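You operate a simulated robot arm through the tools that you are given. There is no shell and no other tool. Be economical: measure what you need, move in short steps, check, and stop when the job is done.

Carry out the task below with a simulated two-armed robot. There is one attempt and no reset: what you move stays moved.

Task
Fit the band and cap of the card's colour to that post, add the silver bolt, tighten its knob.
Fine: the bolt goes into the sleeve beside that post; leave the other post's knob and the other fittings alone.

Only the result counts: the job must be done as asked and must still hold three seconds after the hand-in. Knocking over, shifting, dropping, spilling or breaking anything else fails it. Lids that push on must go on centred and level and be pressed home; caps that screw on are set level and turned clockwise until they are tight.

Robot
Two 7-joint arms with two-finger parallel grippers on one trunk, on a base that drives. Base frame: it is fixed to the floor where the robot stands at the start and does not move with it; the origin is under the middle of the robot, x ahead of it, y to its left, z up. Readings come in m, rad, newtons and seconds.
The left shoulder is at the start at [0.05, 0.165, 1.255], the right one opposite. With the tool pointing down near the work surface each hand reaches from about 0.1 to 0.68 m from the robot's upright axis, wherever it stands, measured 20 degrees to its own side. Places, roughly: collar of the silver post [0.8, 0, 1]; green knob [0.6, -0.3, 0.9]; green post [0.8, -0.3, 1]; grey knob [0.6, 0, 0.9]; silver post [0.8, 0, 1]; sleeve by the silver post [0.7, 0, 0.9]; top of the silver post [0.8, 0, 1]. Payload 3.91 kg a hand.
The TCP of each hand is the grasp point between the finger pads, 0.03 m short of the fingertips. In the tool frame z runs along the fingers and y along their closing line. Largest opening 0.11 m; finger width 0.02, thickness 0.01; the body of the gripper, 0.048 by 0.112 m, starts 0.055 m behind the TCP.
Orientation is told as [roll, pitch, yaw] about the base's x, y, z axes, in that order, counted from this pose: with the fingers straight down and closing along the base's y, the tool's x points along the base's -x, its y along +y and its z along -z.

Tools
- The arms move only by the tool nudge_tool. It takes "left_deltas", "right_deltas" or both (then of equal length, played together; a hand with none holds still); each is a list of rows, each a list of 3 entries, a list of its own where there are three numbers: the turn, a rotation vector about the base's x, y, z in rad, then the shift along the base's x, y, z in m, then the gripper command, from -1 (shut) to 1 (fully open), values between in proportion. In form: [[[wx, wy, wz], [tx, ty, tz], hand], ...]. A call has 1 to 10 rows; each row is the pose to reach, as a shift and turn from the pose commanded when the call began. A row lasts 0.2 s, in which the tool goes at most 0.05 m and 0.15 rad; a call with a longer step from one row to the next is refused whole, and so is a gripper value outside its range. A pose out of reach is approached as far as the arm can. The call stops where the force on the tool passes 40 N (or 10 N more than at its start, if that is more) or the arm is blocked; 0.2 s more then pass. The fingers move at their own pace (about 0.045 m/s each) and stop on an object; they squeeze with about 32 N. The grip force told is the motor's: it shows also when the fingers shut on nothing. Time passes only in rows, and 0.2 s behind the last, so rows that repeat a pose let the fingers close. It gives the time, the measured TCP pose, the force on the tool (base axes), the opening and the grip force at its end, in the units of the frame above (readings bear some noise), with the torque about the TCP (base axes, N m) and any sound that the robot's microphone picked up.
- Cameras (640 x 400 px; columns grow to the right, rows downward): "scene" is now at [0.1167, -0.025, 1.4312]; the picture's right is [-0.25, -0.97, 0.00], its down [-0.50, 0.13, -0.86] and it looks along [0.83, -0.22, -0.52] (base axes); focal length 214 px, centre (320, 200). "left" rides on the left gripper at [0.072, -0.017, -0.103] in its tool frame; the picture's right is [0.23, 0.97, 0.00], its down [-0.76, 0.18, -0.62] and it looks along [-0.61, 0.14, 0.78] (tool axes); focal length 222 px, centre (320, 200). "right" rides on the right gripper at [0.073, 0.017, -0.103] in its tool frame; the picture's right is [-0.23, 0.97, 0.00], its down [-0.76, -0.18, -0.62] and it looks along [-0.61, -0.14, 0.78] (tool axes); focal length 222 px, centre (320, 200). There is no depth. A picture from a camera that has moved, and an enlarged one, comes with that camera's place and axes in the base frame and with its lens.
- snapshot(camera): a new picture of that camera. No time passes.
- move_column(by): slides the trunk up (or, below 0, down) by that many m; the arms and the scene camera ride with it, the base frame stays. It gives what a move gives, with no picture.
- base_move(legs): drives the robot by 1 to 6 legs, each [ahead, left, turn to the left] in m, m and rad, along the robot's own axes; the way and the turn of a leg run together, so that a leg with both is an arc; at most 1.5 m and 3.142 rad a leg. The arms and the cameras ride along, it lands a little off, and it stops where it bumps. It gives what a move gives.
- turn_head(pan, tilt): turns the head with the scene camera to pan (to the left, within 1.396 rad either way) and tilt (down, from -0.506 to 1.204), counted from straight ahead of the robot. It gives what a move gives.
- close_up(camera, box): a new picture of the part [left, top, right, bottom] of that camera's present view, enlarged. No time passes.
- finish_job(): hands the job in; it is judged then, once.

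Work in short steps. Places have to be worked out from the pictures, the camera data and where the tool is seen: move nearer, look again, correct. Check each grasp and each placing, and mend what went wrong. You have 120 turns and 108 pictures in all, those below and enlarged ones among them. Open the grippers and draw the arms clear of the work before you hand the job in, unless the task says otherwise; then end with one line.

The tools are called after ">>>" as a command line: name --argument value ..., lists and objects as JSON in quotes. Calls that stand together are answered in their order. nudge_tool: Moves the arms, as the interface text tells. Its arguments: {"type":"object","properties":{"left_deltas":{"type":"array","items":{"type":"array"}},"right_deltas":{"type":"array","items":{"type":"array"}}},"required":[]} The other tools are called the same way: move_column (by) slides the trunk up or down; base_move (legs) drives the base; turn_head (pan, tilt) turns the head that bears the scene camera; snapshot (camera) takes a picture; close_up (camera, box) takes an enlarged picture of a part of a camera's view; finish_job () hands the job in.

At the start:

```text
time_s: 0.0
left_ee_pos: [0.4112, 0.0669, 1.3357]
left_tool_rot: [0.0, -0.001, 0.001]
left_ft_force: [0.8, 0.4, 0.1]
left_ft_torque: [-0.03, -0.01, -0.04]
left_opening: 0.11
left_grasp_force: 0.0
right_ee_pos: [0.3419, -0.238, 1.3339]
right_tool_rot: [0.0, 0.001, -0.001]
right_ft_force: [-0.6, 0.2, -0.6]
right_ft_torque: [-0.01, -0.01, -0.02]
right_opening: 0.1102
right_grasp_force: 0.0
trunk travel left (down, up): [-0.475, 0.028]
robot x, y, heading: [-0.0019, 0.0006, 0.0]
head pan, tilt: [-0.255, 0.541]
```

scene: 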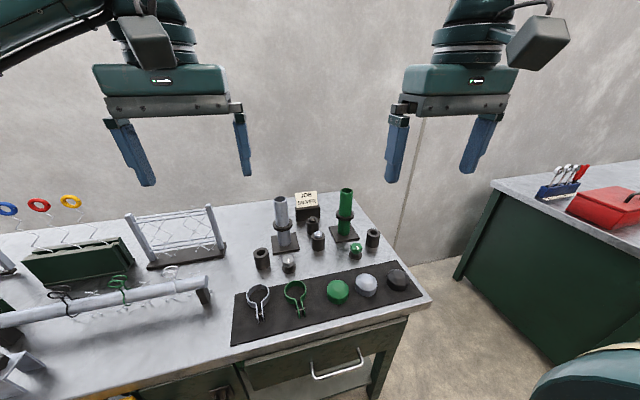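
right: 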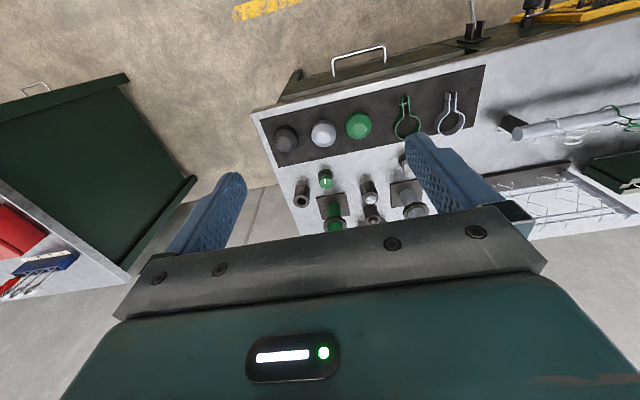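
left: 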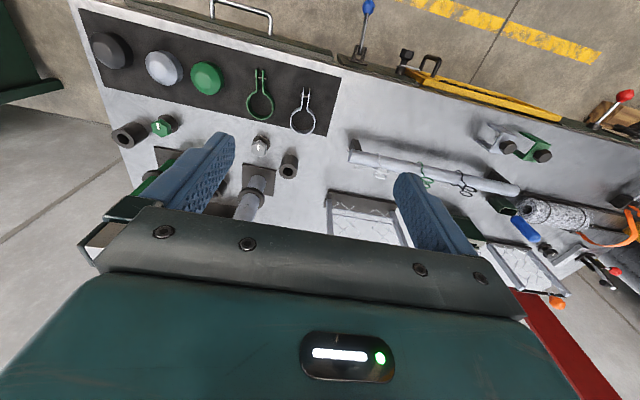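

The card and fittings are visible; I zoom in on the bench area to read the card and see parts.

>>> close_up --camera "scene" --box '[220, 170, 440, 340]'

>>> close_up --camera "left" --box '[80, 20, 360, 220]'

>>> close_up --camera "scene" --box '[240, 180, 400, 280]'

```text
2.35 times, centred on (330, 255) of scene
camera zoom: at [0.1167, -0.025, 1.4312], right [-0.25, -0.97, 0.0], down [-0.5, 0.13, -0.86], along [0.83, -0.22, -0.52], focal length 505 px, centre (296, 71)
```

zoom: 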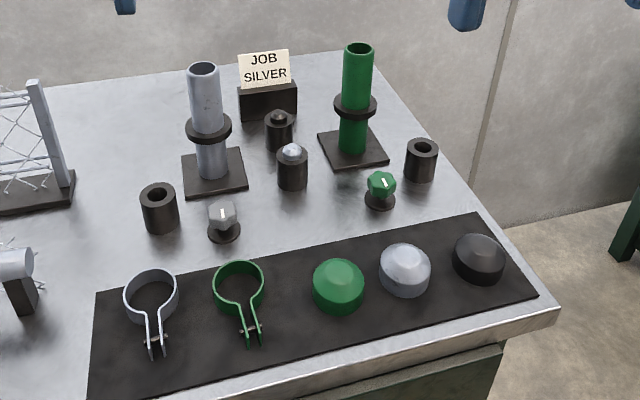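

```text
2.00 times, centred on (220, 120) of left
camera zoom: at [0.3387, 0.0502, 1.437], right [-0.23, 0.97, 0.0], down [0.76, 0.18, 0.62], along [0.61, 0.14, -0.78], focal length 444 px, centre (520, 360)
```

zoom: 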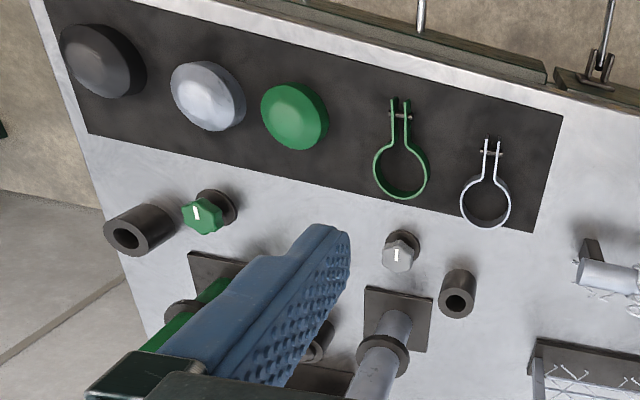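

```text
4.00 times, centred on (320, 230) of scene
camera zoom: at [0.1167, -0.025, 1.4312], right [-0.25, -0.97, 0.0], down [-0.5, 0.13, -0.86], along [0.83, -0.22, -0.52], focal length 858 px, centre (320, 80)
```

zoom: 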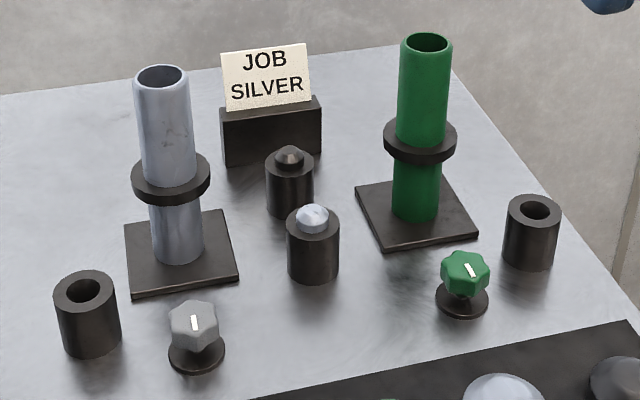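

Card reads SILVER. Now look down with the head to see how near the bench edge is, before driving closer.

>>> turn_head --pan 0.0 --tilt 1.1

>>> snapshot --camera "scene"

```text
time_s: 1.0
left_ee_pos: [0.4117, 0.0662, 1.335]
left_tool_rot: [0.001, 0.001, -0.001]
left_ft_force: [-0.7, -0.3, 0.1]
left_ft_torque: [0.0, 0.0, 0.03]
left_opening: 0.1099
left_grasp_force: 0.1
right_ee_pos: [0.3412, -0.2366, 1.3351]
right_tool_rot: [0.001, 0.0, -0.001]
right_ft_force: [-0.4, 0.9, -0.5]
right_ft_torque: [0.0, -0.01, 0.01]
right_opening: 0.1099
right_grasp_force: 0.2
trunk travel left (down, up): [-0.475, 0.028]
robot x, y, heading: [0.0015, 0.0007, -0.005]
head pan, tilt: [0.0, 1.1]
```

```text
101 pictures are left
camera scene: at [0.0928, -0.0023, 1.3874], right [0.0, -1.0, 0.0], down [-0.89, 0.0, -0.45], along [0.45, 0.0, -0.89], focal length 214 px, centre (320, 200)
```

scene: 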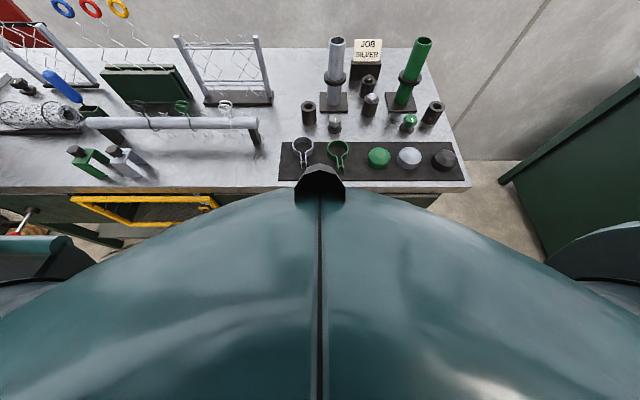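

The bench edge is at x≈0.40; post at x≈0.78 is beyond reach, so I drive ahead 0.13 and slightly left, and check for bumps.

>>> base_move --legs '[[0.06, 0.04, 0], [0.07, 0.03, 0]]'

>>> turn_head --pan -0.15 --tilt 0.85

>>> snapshot --camera "scene"

>>> snapshot --camera "right"

```text
time_s: 2.6
left_ee_pos: [0.5117, 0.1278, 1.335]
left_tool_rot: [-0.001, 0.0, 0.012]
left_ft_force: [-0.5, -0.8, -0.1]
left_ft_torque: [0.01, -0.01, -0.01]
left_opening: 0.1101
left_grasp_force: 0.1
right_ee_pos: [0.4427, -0.1794, 1.3346]
right_tool_rot: [-0.001, -0.001, 0.001]
right_ft_force: [0.3, 0.7, 0.0]
right_ft_torque: [0.0, 0.01, 0.0]
right_opening: 0.1102
right_grasp_force: 0.1
trunk travel left (down, up): [-0.475, 0.028]
robot x, y, heading: [0.1034, 0.057, 0.005]
head pan, tilt: [0.0, 1.1]
stopped in leg 2: the robot was blocked; the commanded pose is now the measured one
```

```text
time_s: 3.4
left_ee_pos: [0.5101, 0.1276, 1.3339]
left_tool_rot: [0.0, -0.001, 0.012]
left_ft_force: [-0.4, -0.5, -0.1]
left_ft_torque: [0.02, -0.01, 0.0]
left_opening: 0.1098
left_grasp_force: 0.1
right_ee_pos: [0.441, -0.1786, 1.3333]
right_tool_rot: [-0.002, -0.002, 0.002]
right_ft_force: [-0.6, -0.1, 0.1]
right_ft_torque: [0.02, -0.01, 0.02]
right_opening: 0.1102
right_grasp_force: 0.0
trunk travel left (down, up): [-0.475, 0.028]
robot x, y, heading: [0.1028, 0.0593, 0.005]
head pan, tilt: [-0.15, 0.85]
```

```text
100 pictures are left
camera scene: at [0.2044, 0.0449, 1.4053], right [-0.14, -0.99, 0.0], down [-0.74, 0.11, -0.66], along [0.66, -0.1, -0.75], focal length 214 px, centre (320, 200)
```

scene: 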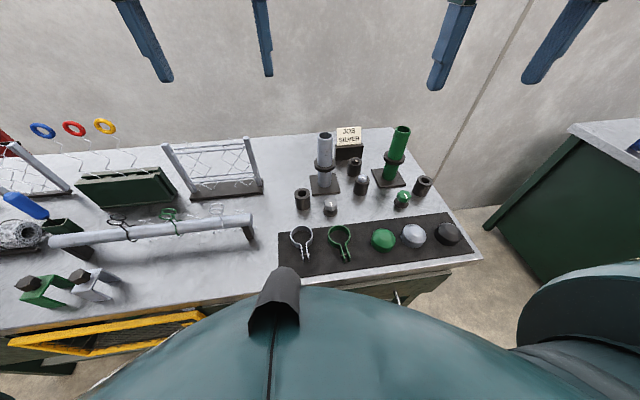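

```text
99 pictures are left
camera right: at [0.3686, -0.1617, 1.4366], right [0.23, 0.97, 0.0], down [0.76, -0.18, 0.63], along [0.61, -0.14, -0.78], focal length 222 px, centre (320, 200)
```

right: 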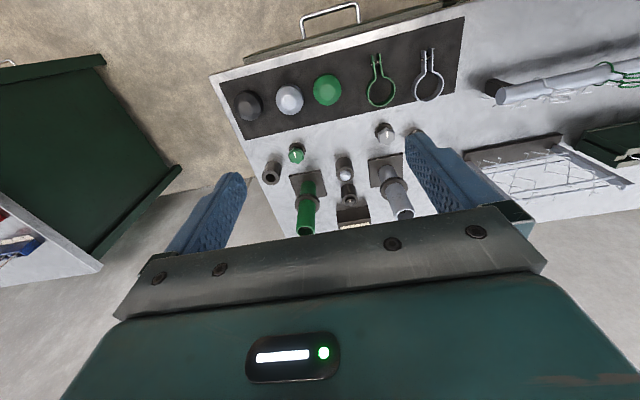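

Blocked at x≈0.103, but reach is adequate. I back off a hair, then move the left hand aside and bring the right hand above the silver band for a better look.

>>> base_move --legs '[[-0.004, 0, 0]]'

>>> nudge_tool --left_deltas '[[[0, 0, 0], [-0.02, 0.04, 0], 1], [[0, 0, 0], [-0.04, 0.08, 0], 1], [[0, 0, 0], [-0.06, 0.12, 0], 1], [[0, 0, 0], [-0.08, 0.16, 0], 1], [[0, 0, 0], [-0.1, 0.2, 0], 1], [[0, 0, 0], [-0.12, 0.22, 0], 1], [[0, 0, 0], [-0.12, 0.22, 0], 1]]' --right_deltas '[[[0, 0, 0], [0, 0.02, -0.03], 1], [[0, 0, 0], [0, 0.05, -0.06], 1], [[0, 0, 0], [0.0, 0.08, -0.09], 1], [[0, 0, 0], [0.0, 0.11, -0.12], 1], [[0, 0, 0], [0.0, 0.14, -0.15], 1], [[0, 0, 0], [0.0, 0.17, -0.18], 1], [[0, 0, 0], [0.0, 0.2, -0.21], 1]]'

>>> snapshot --camera "right"

>>> snapshot --camera "scene"

```text
time_s: 4.1
left_ee_pos: [0.5112, 0.1292, 1.3326]
left_tool_rot: [-0.001, 0.004, 0.011]
left_ft_force: [-0.2, 0.3, -0.3]
left_ft_torque: [-0.01, 0.04, 0.02]
left_opening: 0.1101
left_grasp_force: 0.0
right_ee_pos: [0.4419, -0.1773, 1.3335]
right_tool_rot: [-0.002, 0.002, 0.003]
right_ft_force: [-0.3, 0.0, -0.2]
right_ft_torque: [0.03, 0.01, 0.02]
right_opening: 0.1097
right_grasp_force: 0.0
trunk travel left (down, up): [-0.475, 0.028]
robot x, y, heading: [0.098, 0.0556, 0.005]
head pan, tilt: [-0.15, 0.85]
```

```text
time_s: 5.7
left_ee_pos: [0.3913, 0.3484, 1.3337]
left_tool_rot: [-0.001, 0.005, 0.01]
left_ft_force: [-0.2, 0.4, 0.7]
left_ft_torque: [0.01, 0.02, -0.01]
left_opening: 0.1101
left_grasp_force: 0.0
right_ee_pos: [0.4422, -0.025, 1.1707]
right_tool_rot: [-0.001, -0.001, -0.003]
right_ft_force: [0.3, -0.8, 0.3]
right_ft_torque: [-0.01, 0.01, 0.01]
right_opening: 0.1099
right_grasp_force: 0.2
right hand out of reach, approached as far as the arm can: row 6, 7
trunk travel left (down, up): [-0.475, 0.028]
robot x, y, heading: [0.1011, 0.0581, 0.006]
head pan, tilt: [-0.15, 0.85]
```

```text
98 pictures are left
camera right: at [0.3693, -0.0071, 1.2729], right [0.23, 0.97, 0.0], down [0.76, -0.18, 0.62], along [0.61, -0.14, -0.78], focal length 222 px, centre (320, 200)
```

right: 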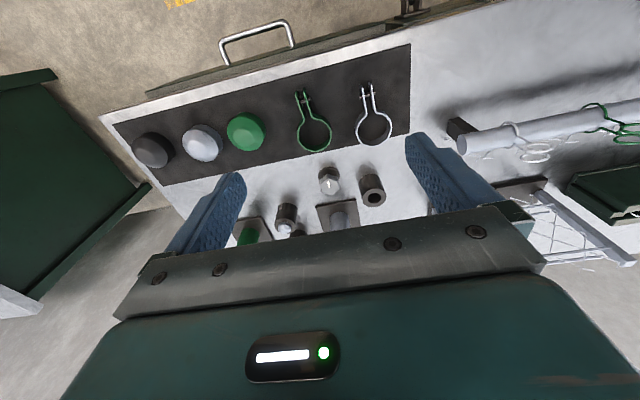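

```text
97 pictures are left
camera scene: at [0.2062, 0.0456, 1.4051], right [-0.15, -0.99, 0.0], down [-0.74, 0.11, -0.66], along [0.65, -0.1, -0.75], focal length 214 px, centre (320, 200)
```

scene: 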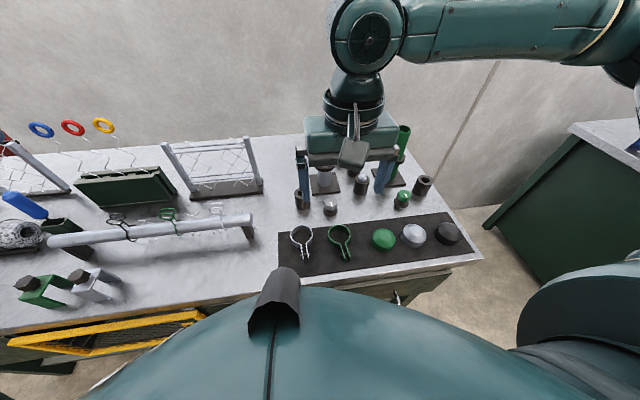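

The right hand cannot cross the midline to the band, so I turn the robot left ~0.3 rad (after backing off a little) so that everything lies on the right hand's side, then go ahead again.

>>> base_move --legs '[[-0.03, 0, 0], [0, 0, 0.32], [0.035, -0.01, 0]]'

>>> turn_head --pan -0.4 --tilt 0.75

>>> snapshot --camera "scene"

```text
time_s: 8.0
left_ee_pos: [0.2915, 0.4269, 1.3331]
left_tool_rot: [0.0, 0.005, 0.329]
left_ft_force: [-0.1, 0.4, -0.6]
left_ft_torque: [0.05, 0.04, 0.01]
left_opening: 0.1097
left_grasp_force: 0.0
right_ee_pos: [0.4551, 0.0869, 1.1703]
right_tool_rot: [0.002, 0.002, 0.316]
right_ft_force: [0.6, 0.5, -0.6]
right_ft_torque: [-0.02, 0.01, -0.02]
right_opening: 0.1097
right_grasp_force: 0.1
trunk travel left (down, up): [-0.475, 0.028]
robot x, y, heading: [0.106, 0.0592, 0.322]
head pan, tilt: [-0.15, 0.85]
```

```text
time_s: 8.8
left_ee_pos: [0.2902, 0.4263, 1.3338]
left_tool_rot: [-0.001, 0.004, 0.33]
left_ft_force: [-0.6, -0.1, 0.3]
left_ft_torque: [-0.01, 0.03, -0.01]
left_opening: 0.1102
left_grasp_force: 0.1
right_ee_pos: [0.4545, 0.0878, 1.1706]
right_tool_rot: [0.003, -0.002, 0.316]
right_ft_force: [1.6, -0.3, -0.6]
right_ft_torque: [0.01, 0.04, 0.0]
right_opening: 0.1099
right_grasp_force: 0.1
trunk travel left (down, up): [-0.475, 0.028]
robot x, y, heading: [0.1054, 0.058, 0.321]
head pan, tilt: [-0.4, 0.75]
```

```text
96 pictures are left
camera scene: at [0.2141, 0.0607, 1.4131], right [-0.08, -1.0, 0.0], down [-0.68, 0.05, -0.73], along [0.73, -0.06, -0.68], focal length 214 px, centre (320, 200)
```

scene: 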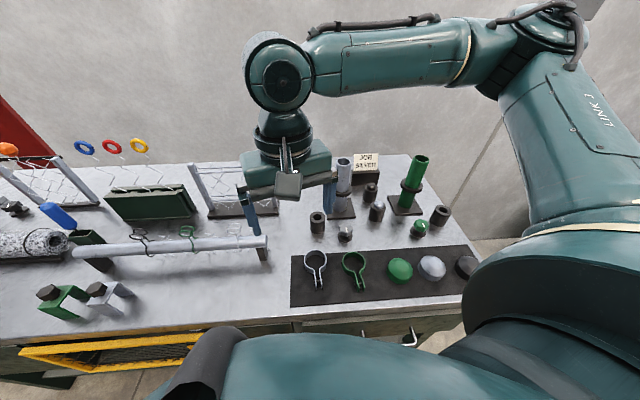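

Not blocked. Now bring the right hand over the band tail with yaw 0, at z≈1.0, and look.

>>> nudge_tool --right_deltas '[[[0, 0, -0.1], [-0.01, -0.02, -0.03], 1], [[0, 0, -0.2], [-0.02, -0.03, -0.06], 1], [[0, 0, -0.316], [-0.02, -0.04, -0.09], 1], [[0, 0, -0.316], [-0.02, -0.042, -0.12], 1], [[0, 0, -0.316], [-0.02, -0.042, -0.15], 1], [[0, 0, -0.316], [-0.02, -0.042, -0.17], 1], [[0, 0, -0.316], [-0.02, -0.042, -0.17], 1]]'

>>> snapshot --camera "right"

>>> close_up --camera "scene" --box '[240, 140, 480, 310]'

```text
time_s: 10.4
left_ee_pos: [0.2903, 0.4269, 1.3345]
left_tool_rot: [0.001, 0.004, 0.331]
left_ft_force: [0.0, -0.4, -0.1]
left_ft_torque: [-0.02, -0.01, 0.0]
left_opening: 0.11
left_grasp_force: 0.0
right_ee_pos: [0.4374, 0.0372, 1.0062]
right_tool_rot: [0.002, 0.002, 0.002]
right_ft_force: [0.5, 0.0, -0.5]
right_ft_torque: [0.0, 0.0, -0.01]
right_opening: 0.11
right_grasp_force: 0.1
right hand out of reach, approached as far as the arm can: row 6, 7
trunk travel left (down, up): [-0.475, 0.028]
robot x, y, heading: [0.0999, 0.0597, 0.322]
head pan, tilt: [-0.4, 0.75]
```

```text
95 pictures are left
camera right: at [0.3664, 0.0547, 1.1094], right [0.23, 0.97, 0.0], down [0.76, -0.18, 0.62], along [0.61, -0.14, -0.78], focal length 222 px, centre (320, 200)
```

right: 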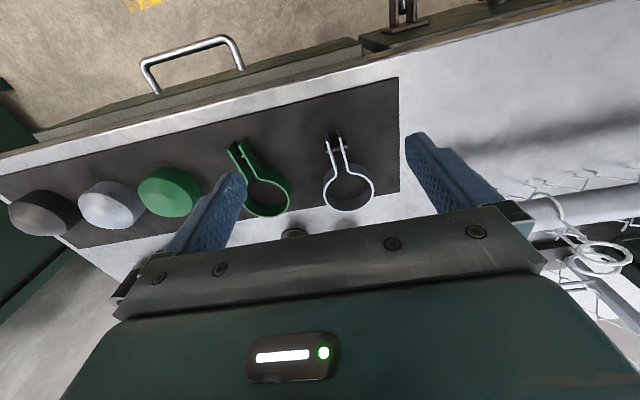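

```text
2.35 times, centred on (360, 225) of scene
camera zoom: at [0.2144, 0.0607, 1.4131], right [-0.08, -1.0, 0.0], down [-0.68, 0.05, -0.73], along [0.73, -0.06, -0.68], focal length 505 px, centre (226, 141)
```

zoom: 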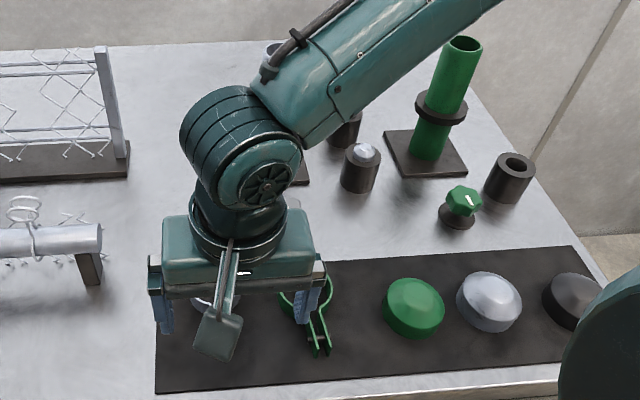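

Band ring centre ≈(0.550,0.054), tail runs to ≈(0.469,0.047) with a pin near x≈0.478. I go to a pre-grasp over the tail neck (0.497,0.05), tilted back 0.25 rad, with a narrower opening.

>>> nudge_tool --right_deltas '[[[0.005, -0.12, 0.04], [0.02, 0.003, 0], 0.2], [[0.011, -0.25, 0.086], [0.04, 0.006, -0.01], 0.1], [[0.011, -0.25, 0.086], [0.06, 0.01, -0.03], 0.1], [[0.011, -0.25, 0.086], [0.06, 0.01, -0.05], 0.1], [[0.011, -0.25, 0.086], [0.06, 0.01, -0.05], 0.1]]'

>>> snapshot --camera "right"

```text
time_s: 11.6
left_ee_pos: [0.2901, 0.4278, 1.3339]
left_tool_rot: [0.001, 0.004, 0.329]
left_ft_force: [0.5, 1.1, 0.4]
left_ft_torque: [0.02, -0.03, -0.02]
left_opening: 0.11
left_grasp_force: 0.1
right_ee_pos: [0.5023, 0.0217, 0.9772]
right_tool_rot: [0.003, -0.249, 0.086]
right_ft_force: [-0.8, 0.8, 0.2]
right_ft_torque: [0.0, 0.03, 0.01]
right_opening: 0.0607
right_grasp_force: 0.2
right hand out of reach, approached as far as the arm can: row 2, 3, 4, 5
trunk travel left (down, up): [-0.475, 0.028]
robot x, y, heading: [0.1047, 0.0581, 0.326]
head pan, tilt: [-0.4, 0.75]
```

```text
93 pictures are left
camera right: at [0.406, 0.0302, 1.0593], right [0.13, 0.99, 0.06], down [0.6, -0.13, 0.79], along [0.79, -0.07, -0.61], focal length 222 px, centre (320, 200)
```

right: 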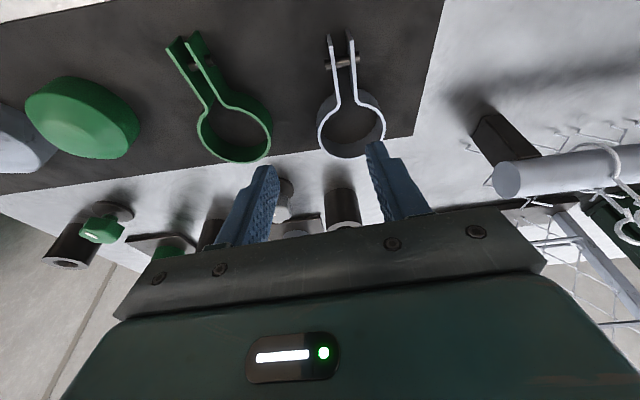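

The hand hits a lateral limit that seems to loosen when it is higher relative to the shoulder. I raise the hand, lower the trunk 0.15, and see whether reach improves.

>>> nudge_tool --right_deltas '[[[0, 0, 0], [0, 0, 0.04], 0.1], [[0, 0, 0], [0, 0, 0.08], 0.1], [[0, 0, 0], [0, 0, 0.12], 0.1], [[0, 0, 0], [0, 0, 0.15], 0.1]]'

>>> move_column --by -0.15

>>> nudge_tool --right_deltas '[[[0, 0, 0], [0, 0.01, 0.0], 0.1], [[0, 0, 0], [0, 0.02, 0.0], 0.1], [[0, 0, 0], [0, 0.03, 0], 0.1], [[0, 0, 0], [0, 0.03, 0], 0.1]]'

```text
time_s: 12.6
left_ee_pos: [0.2909, 0.4262, 1.3338]
left_tool_rot: [0.001, 0.002, 0.33]
left_ft_force: [-0.7, -1.2, 0.0]
left_ft_torque: [0.01, 0.0, -0.03]
left_opening: 0.1102
left_grasp_force: 0.0
right_ee_pos: [0.5015, 0.0223, 1.1298]
right_tool_rot: [0.002, -0.249, 0.086]
right_ft_force: [0.5, -1.0, -0.3]
right_ft_torque: [0.0, 0.02, -0.01]
right_opening: 0.0605
right_grasp_force: 0.1
trunk travel left (down, up): [-0.475, 0.028]
robot x, y, heading: [0.1067, 0.0601, 0.323]
head pan, tilt: [-0.4, 0.75]
```

```text
time_s: 14.3
left_ee_pos: [0.2902, 0.4269, 1.184]
left_tool_rot: [0.0, 0.002, 0.33]
left_ft_force: [-0.1, -0.3, -0.5]
left_ft_torque: [0.0, 0.01, -0.02]
left_opening: 0.11
left_grasp_force: 0.0
right_ee_pos: [0.5016, 0.0214, 0.9793]
right_tool_rot: [0.0, -0.251, 0.088]
right_ft_force: [0.0, 0.0, -0.9]
right_ft_torque: [0.01, -0.01, 0.0]
right_opening: 0.0604
right_grasp_force: 0.1
trunk travel left (down, up): [-0.325, 0.178]
robot x, y, heading: [0.1035, 0.0606, 0.316]
head pan, tilt: [-0.4, 0.75]
```

```text
time_s: 15.3
left_ee_pos: [0.2899, 0.4257, 1.1841]
left_tool_rot: [-0.001, 0.003, 0.329]
left_ft_force: [-0.1, 0.3, -0.3]
left_ft_torque: [-0.02, 0.01, -0.01]
left_opening: 0.1101
left_grasp_force: 0.0
right_ee_pos: [0.5042, 0.0516, 0.9799]
right_tool_rot: [0.0, -0.25, 0.088]
right_ft_force: [0.3, 0.2, 0.0]
right_ft_torque: [-0.03, 0.03, 0.02]
right_opening: 0.0603
right_grasp_force: 0.1
trunk travel left (down, up): [-0.325, 0.178]
robot x, y, heading: [0.1027, 0.0595, 0.323]
head pan, tilt: [-0.4, 0.75]
```

Lowering the trunk helped; the hand is now over (0.504,0.052). I go down to z≈0.92 and look.

>>> nudge_tool --right_deltas '[[[0, 0, 0], [-0.003, 0, -0.03], 0.1], [[0, 0, 0], [-0.006, 0, -0.06], 0.1], [[0, 0, 0], [-0.006, 0, -0.06], 0.1]]'

>>> snapshot --camera "right"

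>>> snapshot --camera "scene"

```text
time_s: 16.1
left_ee_pos: [0.2898, 0.427, 1.1842]
left_tool_rot: [0.001, 0.004, 0.328]
left_ft_force: [0.5, 0.7, 0.8]
left_ft_torque: [-0.03, -0.02, 0.0]
left_opening: 0.1098
left_grasp_force: 0.0
right_ee_pos: [0.4978, 0.0512, 0.9186]
right_tool_rot: [0.001, -0.25, 0.087]
right_ft_force: [-0.9, 0.4, 0.6]
right_ft_torque: [0.0, 0.02, 0.0]
right_opening: 0.0603
right_grasp_force: 0.0
trunk travel left (down, up): [-0.325, 0.178]
robot x, y, heading: [0.1047, 0.0614, 0.323]
head pan, tilt: [-0.4, 0.75]
```

```text
92 pictures are left
camera right: at [0.4016, 0.0603, 1.0004], right [0.13, 0.99, 0.06], down [0.6, -0.13, 0.79], along [0.79, -0.07, -0.61], focal length 222 px, centre (320, 200)
```

right: 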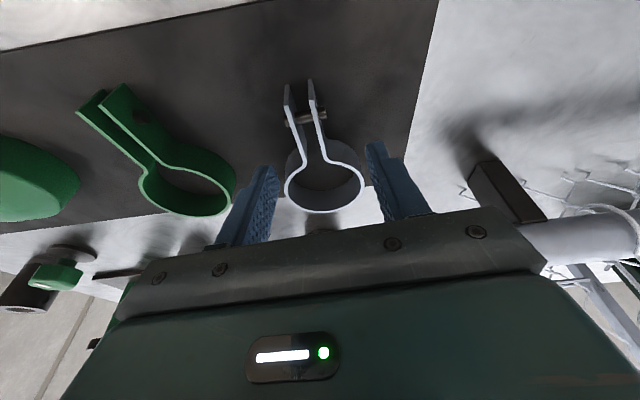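

```text
91 pictures are left
camera scene: at [0.2142, 0.0607, 1.2631], right [-0.08, -1.0, 0.0], down [-0.68, 0.05, -0.73], along [0.73, -0.06, -0.68], focal length 214 px, centre (320, 200)
```

scene: 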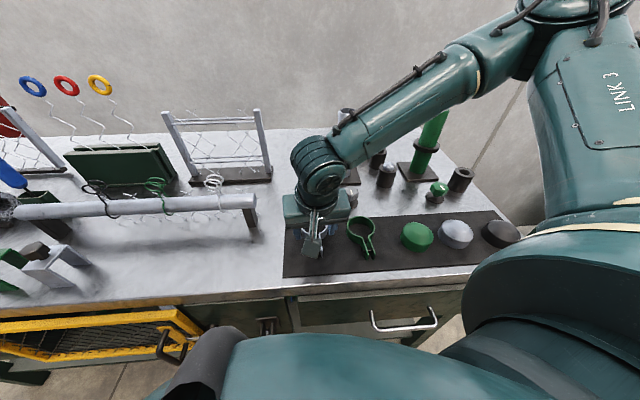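

The band stands ~2 cm tall; tail neck at ≈(0.50,0.05), pin at x≈0.4845. I descend to z≈0.887 and look closely.

>>> nudge_tool --right_deltas '[[[0, 0, 0], [-0.001, 0, -0.015], 0.1], [[0, 0, 0], [-0.001, -0.001, -0.031], 0.1], [[0, 0, 0], [-0.001, -0.001, -0.031], 0.1]]'

>>> close_up --camera "right" --box '[200, 40, 440, 220]'

>>> close_up --camera "scene" --box '[260, 180, 400, 280]'

```text
time_s: 16.8
left_ee_pos: [0.2898, 0.426, 1.183]
left_tool_rot: [0.002, 0.001, 0.33]
left_ft_force: [0.7, 0.1, -0.3]
left_ft_torque: [-0.02, 0.05, -0.02]
left_opening: 0.1098
left_grasp_force: 0.0
right_ee_pos: [0.4939, 0.052, 0.8951]
right_tool_rot: [0.002, -0.259, 0.086]
right_ft_force: [-8.6, -2.2, 15.3]
right_ft_torque: [-0.59, 0.26, -0.43]
right_opening: 0.0617
right_grasp_force: 1.4
trunk travel left (down, up): [-0.325, 0.178]
robot x, y, heading: [0.1022, 0.0594, 0.317]
head pan, tilt: [-0.4, 0.75]
stopped in row 3 (right hand): the force on the tool passed its limit at 44 N (the readings are from after the stop); the commanded pose is now the measured one
```

```text
2.22 times, centred on (320, 130) of right
camera zoom: at [0.3984, 0.0602, 0.9761], right [0.13, 0.99, 0.06], down [0.59, -0.13, 0.8], along [0.8, -0.07, -0.6], focal length 494 px, centre (320, 356)
```

zoom: 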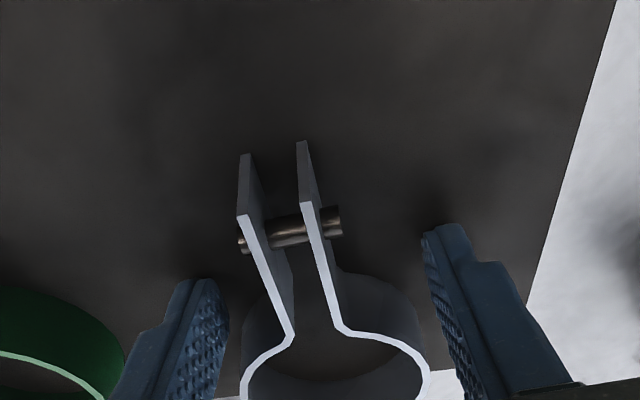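

```text
4.00 times, centred on (330, 230) of scene
camera zoom: at [0.2131, 0.0606, 1.2635], right [-0.08, -1.0, 0.0], down [-0.68, 0.05, -0.73], along [0.73, -0.06, -0.68], focal length 858 px, centre (280, 80)
```

zoom: 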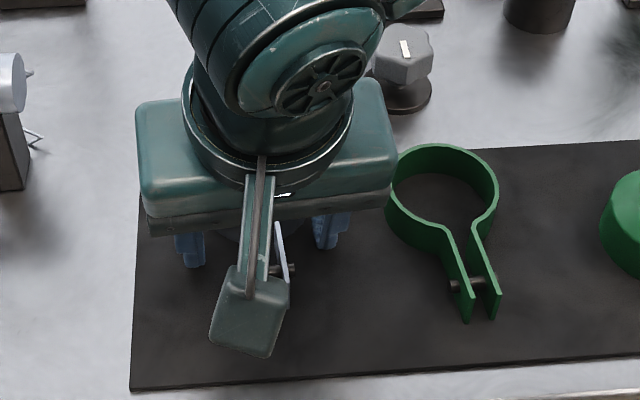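

The fingertips touched the mat (mat ≈0.864). Tabs lie between the pin (x≈0.479) and ring junction (x≈0.504), so I lift 6 mm, shift back 6 mm, and close slowly.

>>> nudge_tool --right_deltas '[[[0, 0, 0], [0, 0, 0.006], 0.1], [[0, 0, 0], [-0.006, -0.002, 0.006], 0.1], [[0, 0, 0], [-0.006, -0.002, 0.006], -0.4], [[0, 0, 0], [-0.006, -0.002, 0.006], -0.8], [[0, 0, 0], [-0.006, -0.002, 0.006], -1], [[0, 0, 0], [-0.006, -0.002, 0.006], -1], [[0, 0, 0], [-0.006, -0.002, 0.006], -1]]'

>>> close_up --camera "right" --box '[200, 40, 440, 220]'

```text
time_s: 18.4
left_ee_pos: [0.2899, 0.4262, 1.1849]
left_tool_rot: [0.0, 0.004, 0.329]
left_ft_force: [0.3, -0.2, -0.1]
left_ft_torque: [-0.01, 0.02, 0.02]
left_opening: 0.11
left_grasp_force: 0.0
right_ee_pos: [0.4909, 0.0503, 0.9003]
right_tool_rot: [0.002, -0.257, 0.087]
right_ft_force: [-0.7, -0.6, 1.4]
right_ft_torque: [-0.05, 0.02, 0.04]
right_opening: 0.016
right_grasp_force: 31.7
trunk travel left (down, up): [-0.325, 0.178]
robot x, y, heading: [0.1024, 0.0631, 0.323]
head pan, tilt: [-0.4, 0.75]
```

```text
2.22 times, centred on (320, 130) of right
camera zoom: at [0.3938, 0.0587, 0.9803], right [0.13, 0.99, 0.06], down [0.59, -0.13, 0.8], along [0.8, -0.07, -0.6], focal length 494 px, centre (320, 356)
```

zoom: 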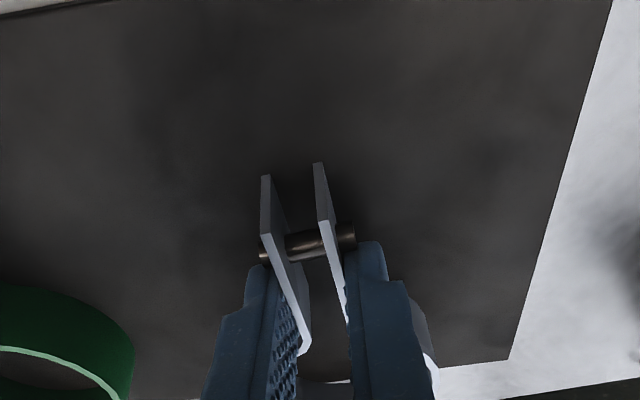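

Firm grip at 16 mm opening. I lift straight up 0.22 and look.

>>> nudge_tool --right_deltas '[[[0, 0, 0], [0, 0, 0.02], -1], [[0, 0, 0], [0, 0, 0.05], -1], [[0, 0, 0], [0, 0, 0.09], -1], [[0, 0, 0], [0, 0, 0.13], -1], [[0, 0, 0], [0, 0, 0.17], -1], [[0, 0, 0], [0, 0, 0.21], -1], [[0, 0, 0], [0, 0, 0.24], -1], [[0, 0, 0], [0, 0, 0.24], -1]]'

>>> snapshot --camera "right"

>>> snapshot --camera "scene"

```text
time_s: 20.2
left_ee_pos: [0.2905, 0.4267, 1.1838]
left_tool_rot: [-0.001, 0.003, 0.331]
left_ft_force: [-0.4, -1.6, 0.0]
left_ft_torque: [-0.01, 0.01, -0.01]
left_opening: 0.1098
left_grasp_force: 0.1
right_ee_pos: [0.4888, 0.051, 1.1391]
right_tool_rot: [0.003, -0.257, 0.088]
right_ft_force: [-0.3, 1.0, -1.4]
right_ft_torque: [0.0, 0.0, -0.02]
right_opening: 0.0163
right_grasp_force: 32.0
trunk travel left (down, up): [-0.325, 0.178]
robot x, y, heading: [0.1018, 0.0611, 0.322]
head pan, tilt: [-0.4, 0.75]
```

```text
87 pictures are left
camera right: at [0.3922, 0.06, 1.2201], right [0.13, 0.99, 0.06], down [0.59, -0.13, 0.8], along [0.8, -0.07, -0.6], focal length 222 px, centre (320, 200)
```

right: 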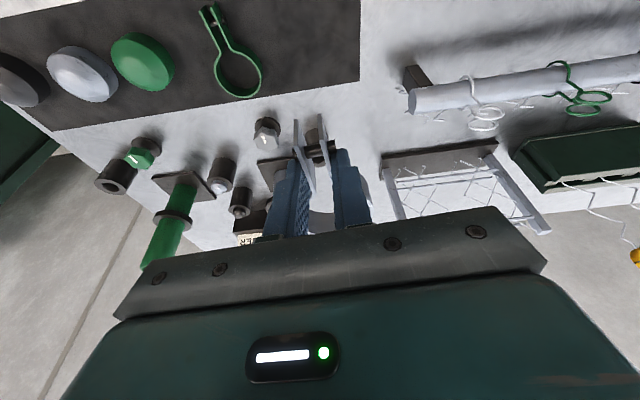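

```text
86 pictures are left
camera scene: at [0.2145, 0.0605, 1.2631], right [-0.08, -1.0, 0.0], down [-0.68, 0.05, -0.73], along [0.73, -0.06, -0.68], focal length 214 px, centre (320, 200)
```

scene: 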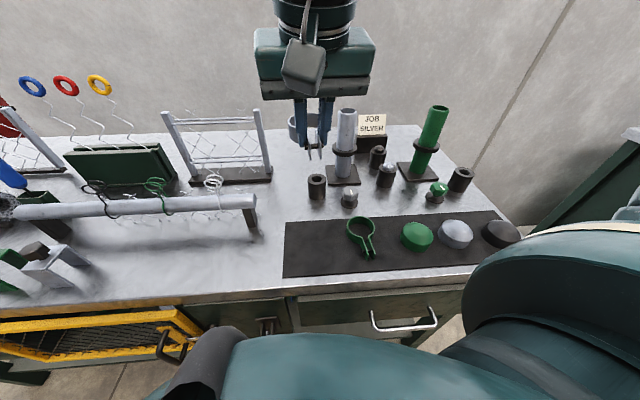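

Zoom in on the silver post region to locate it precisely.

>>> close_up --camera "scene" --box '[270, 80, 430, 220]'

```text
2.86 times, centred on (350, 150) of scene
camera zoom: at [0.2145, 0.0605, 1.2631], right [-0.08, -1.0, 0.0], down [-0.68, 0.05, -0.73], along [0.73, -0.06, -0.68], focal length 613 px, centre (234, 343)
```

zoom: 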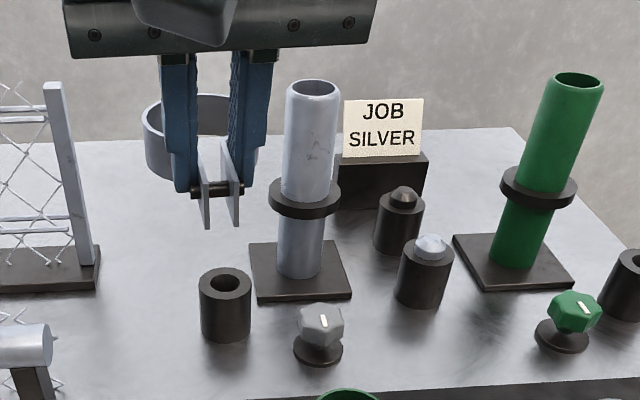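

Post axis ≈(0.749,−0.052), top z≈1.063, collar top ≈0.96. Ring centre is ≈0.05 ahead of the TCP. I move the ring over the post at the present height and check.

>>> nudge_tool --right_deltas '[[[0, 0, 0], [0.03, -0.015, 0.005], -1], [[0, 0, 0], [0.065, -0.032, 0.01], -1], [[0, 0, 0], [0.1, -0.05, 0.01], -1], [[0, 0, 0], [0.135, -0.068, 0.01], -1], [[0, 0, 0], [0.17, -0.085, 0.01], -1], [[0, 0, 0], [0.195, -0.098, 0.01], -1], [[0, 0, 0], [0.21, -0.105, 0.01], -1], [[0, 0, 0], [0.21, -0.105, 0.01], -1]]'

>>> close_up --camera "scene" --box '[270, 40, 430, 180]'

>>> close_up --camera "right" --box '[200, 60, 440, 220]'

>>> snapshot --camera "left"

```text
time_s: 22.0
left_ee_pos: [0.291, 0.4269, 1.1846]
left_tool_rot: [0.0, 0.002, 0.328]
left_ft_force: [0.0, 0.2, -0.1]
left_ft_torque: [-0.02, 0.02, -0.01]
left_opening: 0.1098
left_grasp_force: 0.0
right_ee_pos: [0.7022, -0.0558, 1.1502]
right_tool_rot: [0.002, -0.26, 0.088]
right_ft_force: [-0.3, -0.6, -1.3]
right_ft_torque: [0.01, 0.0, 0.02]
right_opening: 0.0159
right_grasp_force: 31.9
trunk travel left (down, up): [-0.325, 0.178]
robot x, y, heading: [0.1046, 0.06, 0.325]
head pan, tilt: [-0.4, 0.75]
```

```text
2.86 times, centred on (350, 110) of scene
camera zoom: at [0.2144, 0.0605, 1.2631], right [-0.08, -1.0, 0.0], down [-0.68, 0.05, -0.73], along [0.73, -0.06, -0.68], focal length 613 px, centre (234, 457)
```

zoom: 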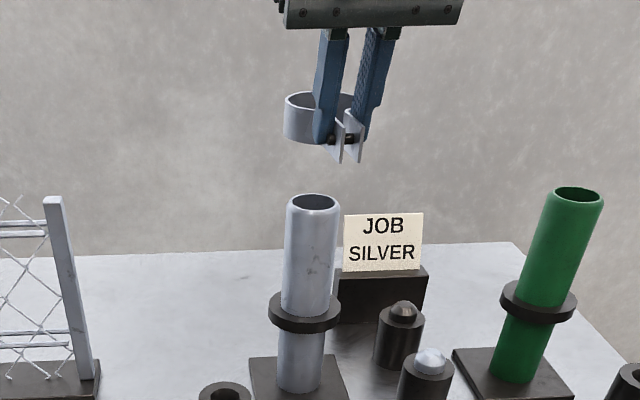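

```text
2.50 times, centred on (320, 140) of right
camera zoom: at [0.6052, -0.0463, 1.2317], right [0.13, 0.99, 0.06], down [0.59, -0.13, 0.8], along [0.8, -0.07, -0.6], focal length 555 px, centre (320, 350)
```

zoom: 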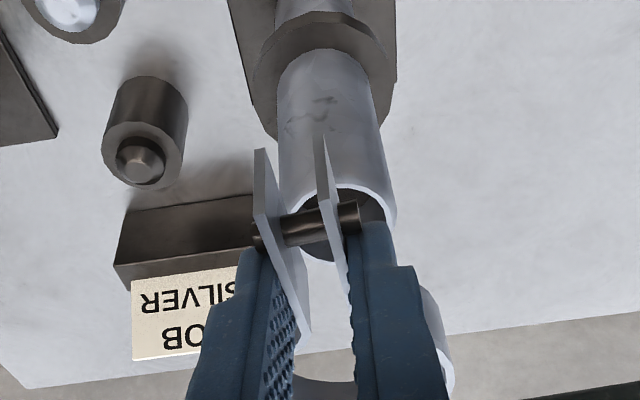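

```text
82 pictures are left
camera left: at [0.2278, 0.3877, 1.2865], right [-0.53, 0.85, 0.0], down [0.67, 0.41, 0.62], along [0.53, 0.33, -0.78], focal length 222 px, centre (320, 200)
```

left: 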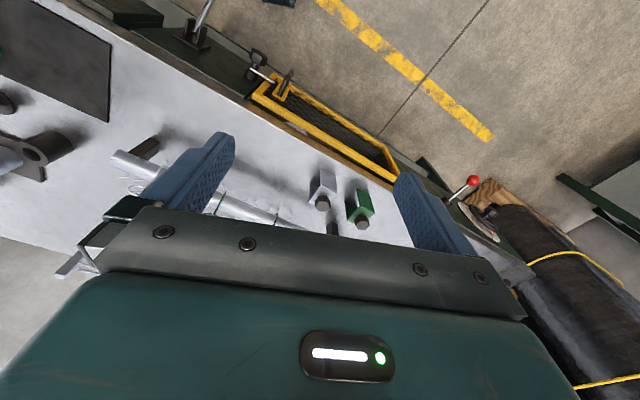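

Estimates of ring and post agree within ~3 mm. I shift −3 mm in x, +1 mm in y, lower to just over the post top and look.

>>> nudge_tool --right_deltas '[[[0, 0, 0], [-0.003, 0.001, -0.02], -1], [[0, 0, 0], [-0.003, 0.001, -0.04], -1], [[0, 0, 0], [-0.003, 0.001, -0.045], -1], [[0, 0, 0], [-0.003, 0.001, -0.045], -1]]'

>>> close_up --camera "scene" --box '[310, 70, 390, 130]'

>>> close_up --camera "right" --box '[260, 100, 400, 220]'

```text
time_s: 23.0
left_ee_pos: [0.291, 0.427, 1.1836]
left_tool_rot: [0.0, 0.002, 0.33]
left_ft_force: [0.0, 0.4, 0.0]
left_ft_torque: [-0.01, 0.0, 0.01]
left_opening: 0.1097
left_grasp_force: 0.0
right_ee_pos: [0.6973, -0.0544, 1.104]
right_tool_rot: [0.001, -0.257, 0.088]
right_ft_force: [0.1, -0.4, -1.5]
right_ft_torque: [0.01, 0.0, -0.02]
right_opening: 0.0162
right_grasp_force: 32.1
trunk travel left (down, up): [-0.325, 0.178]
robot x, y, heading: [0.0985, 0.0606, 0.325]
head pan, tilt: [-0.4, 0.75]
```

```text
6.67 times, centred on (350, 100) of scene
camera zoom: at [0.2145, 0.0605, 1.2631], right [-0.08, -1.0, 0.0], down [-0.68, 0.05, -0.73], along [0.73, -0.06, -0.68], focal length 1430 px, centre (120, 867)
```

zoom: 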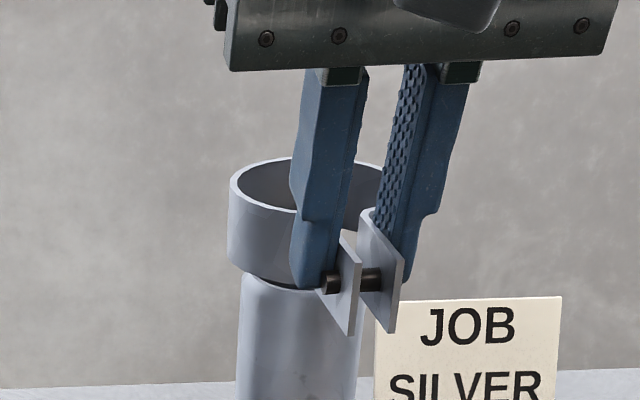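

```text
3.33 times, centred on (330, 160) of right
camera zoom: at [0.6003, -0.0452, 1.1851], right [0.13, 0.99, 0.06], down [0.59, -0.13, 0.8], along [0.8, -0.07, -0.6], focal length 740 px, centre (287, 333)
```

zoom: 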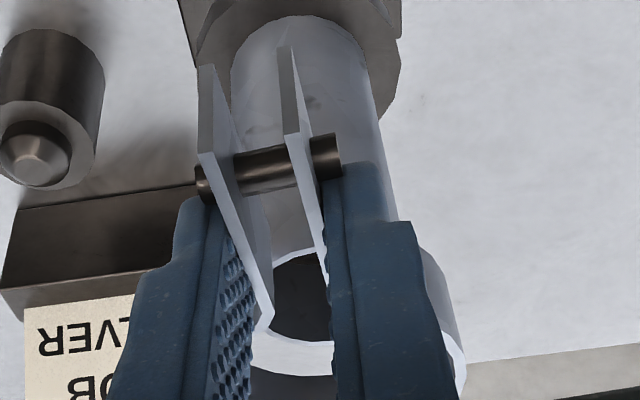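

Ring appears ~2 mm too far right; I correct y by +2 mm and lower 35 mm onto the post, watching force.

>>> nudge_tool --right_deltas '[[[0, 0, 0], [0.001, 0.002, 0], -1], [[0, 0, 0], [0.001, 0.002, -0.01], -1], [[0, 0, 0], [0.001, 0.002, -0.02], -1], [[0, 0, 0], [0.001, 0.002, -0.03], -1], [[0, 0, 0], [0.001, 0.002, -0.035], -1], [[0, 0, 0], [0.001, 0.002, -0.035], -1]]'

>>> close_up --camera "scene" --box '[310, 80, 390, 150]'

>>> close_up --camera "right" --box '[260, 100, 400, 220]'

```text
time_s: 24.4
left_ee_pos: [0.2906, 0.4272, 1.1843]
left_tool_rot: [-0.001, 0.003, 0.329]
left_ft_force: [-0.7, 0.6, -0.7]
left_ft_torque: [-0.02, -0.01, 0.01]
left_opening: 0.11
left_grasp_force: 0.0
right_ee_pos: [0.6992, -0.053, 1.0705]
right_tool_rot: [0.002, -0.259, 0.088]
right_ft_force: [0.2, 0.8, -1.0]
right_ft_torque: [-0.01, -0.03, 0.0]
right_opening: 0.0161
right_grasp_force: 32.3
trunk travel left (down, up): [-0.325, 0.178]
robot x, y, heading: [0.1013, 0.058, 0.322]
head pan, tilt: [-0.4, 0.75]
```

```text
5.71 times, centred on (350, 115) of scene
camera zoom: at [0.2145, 0.0605, 1.2631], right [-0.08, -1.0, 0.0], down [-0.68, 0.05, -0.73], along [0.73, -0.06, -0.68], focal length 1226 px, centre (149, 686)
```

zoom: 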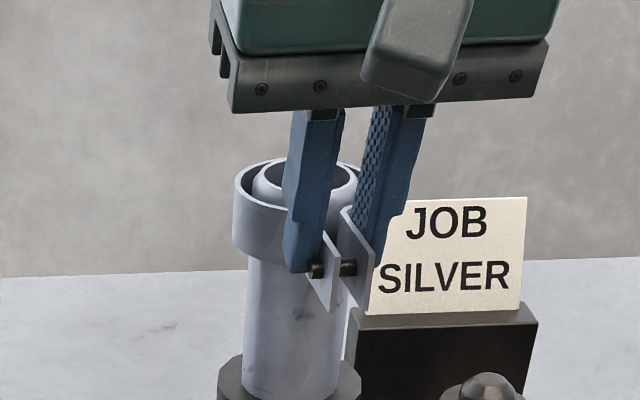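

```text
3.33 times, centred on (330, 160) of right
camera zoom: at [0.6026, -0.0437, 1.1501], right [0.13, 0.99, 0.06], down [0.59, -0.13, 0.8], along [0.8, -0.07, -0.6], focal length 740 px, centre (287, 333)
```

zoom: 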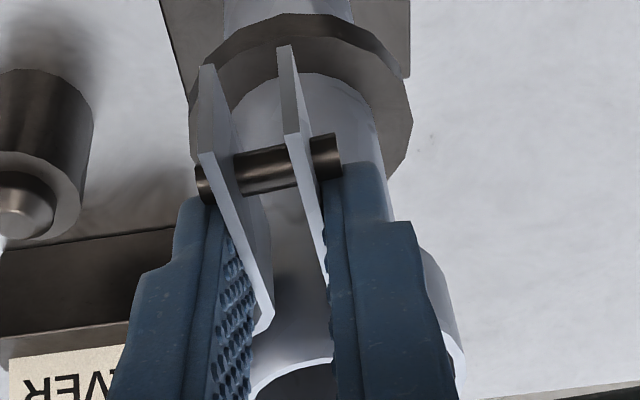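

The ring surrounds the post without contact. I lower further in stages toward the collar.

>>> nudge_tool --right_deltas '[[[0, 0, 0], [0, 0, -0.015], -1], [[0, 0, 0], [0, 0, -0.03], -1], [[0, 0, 0], [0, 0, -0.045], -1], [[0, 0, 0], [0, 0, -0.058], -1], [[0, 0, 0], [0, 0, -0.064], -1], [[0, 0, 0], [0, 0, -0.064], -1]]'

>>> close_up --camera "scene" --box '[300, 100, 400, 180]'

```text
time_s: 25.8
left_ee_pos: [0.2903, 0.4267, 1.1829]
left_tool_rot: [0.0, 0.002, 0.329]
left_ft_force: [0.4, 0.9, 0.0]
left_ft_torque: [-0.02, 0.02, -0.01]
left_opening: 0.1101
left_grasp_force: 0.1
right_ee_pos: [0.6991, -0.0516, 1.0046]
right_tool_rot: [0.002, -0.258, 0.087]
right_ft_force: [-0.3, 0.4, -1.0]
right_ft_torque: [-0.02, 0.04, 0.0]
right_opening: 0.0163
right_grasp_force: 31.7
trunk travel left (down, up): [-0.325, 0.178]
robot x, y, heading: [0.1033, 0.0617, 0.324]
head pan, tilt: [-0.4, 0.75]
```

```text
5.00 times, centred on (350, 140) of scene
camera zoom: at [0.2145, 0.0605, 1.2631], right [-0.08, -1.0, 0.0], down [-0.68, 0.05, -0.73], along [0.73, -0.06, -0.68], focal length 1072 px, centre (170, 500)
```

zoom: 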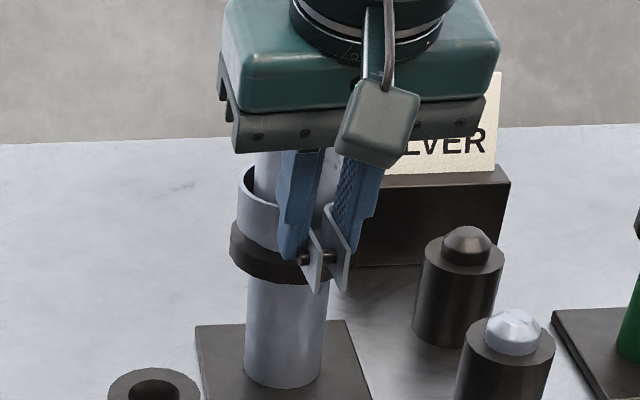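

Nearly at the collar. I lower in 2 mm steps until contact is felt.

>>> nudge_tool --right_deltas '[[[0, 0, 0], [0, 0, -0.003], -1], [[0, 0, 0], [0, 0, -0.006], -1], [[0, 0, 0], [0, 0, -0.008], -1], [[0, 0, 0], [0, 0, -0.01], -1], [[0, 0, 0], [0, 0, -0.01], -1]]'

>>> close_up --camera "scene" --box '[310, 120, 380, 180]'

```text
time_s: 27.0
left_ee_pos: [0.2903, 0.4272, 1.1833]
left_tool_rot: [0.001, 0.002, 0.331]
left_ft_force: [0.1, -0.6, 0.1]
left_ft_torque: [-0.02, 0.04, 0.05]
left_opening: 0.1102
left_grasp_force: 0.1
right_ee_pos: [0.6997, -0.0526, 0.9954]
right_tool_rot: [0.0, -0.26, 0.085]
right_ft_force: [-1.0, 0.4, 3.6]
right_ft_torque: [-0.04, -0.08, 0.04]
right_opening: 0.0162
right_grasp_force: 31.8
trunk travel left (down, up): [-0.325, 0.178]
robot x, y, heading: [0.1048, 0.0583, 0.322]
head pan, tilt: [-0.4, 0.75]
```

```text
6.67 times, centred on (345, 150) of scene
camera zoom: at [0.2142, 0.0607, 1.2632], right [-0.08, -1.0, 0.0], down [-0.68, 0.05, -0.73], along [0.73, -0.06, -0.68], focal length 1430 px, centre (153, 533)
```

zoom: 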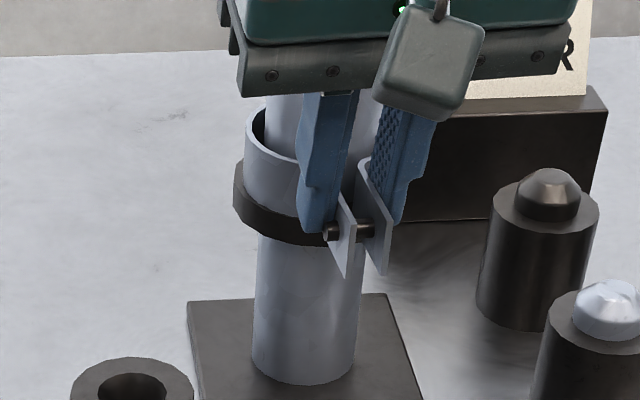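

Contact with the collar felt (~5 N). I press 1.5 mm more, release gently, and back away up.

>>> nudge_tool --right_deltas '[[[0, 0, 0], [0, 0, -0.0015], -1], [[0, 0, 0], [0, 0, -0.0015], -1], [[0, 0, 0], [0, 0, -0.001], -0.5], [[0, 0, 0], [0, 0, -0.001], -0.2], [[0, 0, 0], [0, 0, -0.001], -0.1], [[0, 0, 0], [0, 0, -0.001], -0.1]]'

>>> nudge_tool --right_deltas '[[[0, 0, 0], [-0.005, 0, 0.015], -0.1], [[0, 0, 0], [-0.015, 0, 0.04], -0.1], [[0, 0, 0], [-0.03, 0, 0.075], -0.1], [[0, 0, 0], [-0.05, 0, 0.11], -0.1], [[0, 0, 0], [-0.08, 0, 0.14], -0.1], [[0, 0, 0], [-0.11, 0, 0.16], -0.1], [[0, 0, 0], [-0.11, 0, 0.16], -0.1]]'

>>> close_up --camera "scene" --box '[270, 80, 430, 220]'

>>> close_up --camera "right" --box '[120, 40, 440, 240]'

```text
time_s: 28.4
left_ee_pos: [0.2911, 0.4261, 1.1837]
left_tool_rot: [-0.001, 0.003, 0.331]
left_ft_force: [1.0, 0.6, -0.5]
left_ft_torque: [0.03, -0.02, 0.01]
left_opening: 0.1101
left_grasp_force: 0.1
right_ee_pos: [0.7002, -0.053, 0.9949]
right_tool_rot: [0.001, -0.258, 0.088]
right_ft_force: [0.3, -0.1, 0.2]
right_ft_torque: [0.0, 0.04, -0.01]
right_opening: 0.0495
right_grasp_force: 0.0
trunk travel left (down, up): [-0.325, 0.178]
robot x, y, heading: [0.102, 0.0609, 0.323]
head pan, tilt: [-0.4, 0.75]
```

```text
time_s: 30.0
left_ee_pos: [0.2918, 0.4268, 1.1843]
left_tool_rot: [0.001, 0.004, 0.33]
left_ft_force: [0.4, 0.0, -0.1]
left_ft_torque: [0.02, 0.0, -0.01]
left_opening: 0.1098
left_grasp_force: 0.2
right_ee_pos: [0.5903, -0.0529, 1.1521]
right_tool_rot: [0.002, -0.257, 0.086]
right_ft_force: [0.4, 0.4, 0.4]
right_ft_torque: [0.01, -0.01, 0.0]
right_opening: 0.0495
right_grasp_force: 0.1
trunk travel left (down, up): [-0.325, 0.178]
robot x, y, heading: [0.104, 0.0613, 0.321]
head pan, tilt: [-0.4, 0.75]
```

```text
2.86 times, centred on (350, 150) of scene
camera zoom: at [0.2146, 0.0605, 1.2631], right [-0.08, -1.0, 0.0], down [-0.68, 0.05, -0.73], along [0.73, -0.06, -0.68], focal length 613 px, centre (234, 343)
```

zoom: 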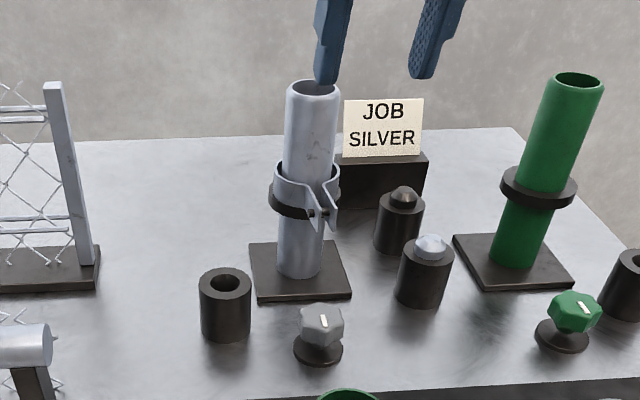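

```text
2.00 times, centred on (280, 140) of right
camera zoom: at [0.4919, -0.0436, 1.2336], right [0.13, 0.99, 0.06], down [0.59, -0.13, 0.8], along [0.8, -0.07, -0.6], focal length 444 px, centre (400, 320)
```

zoom: 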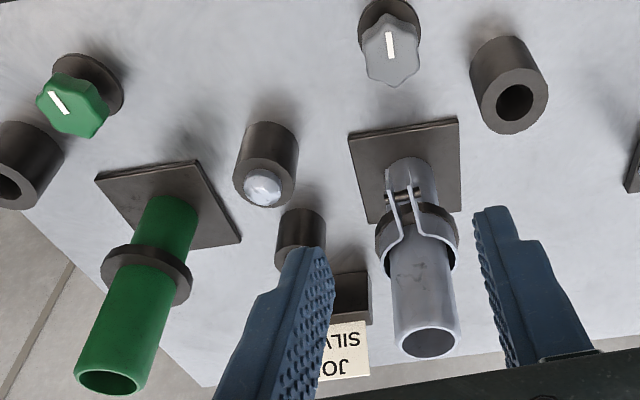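

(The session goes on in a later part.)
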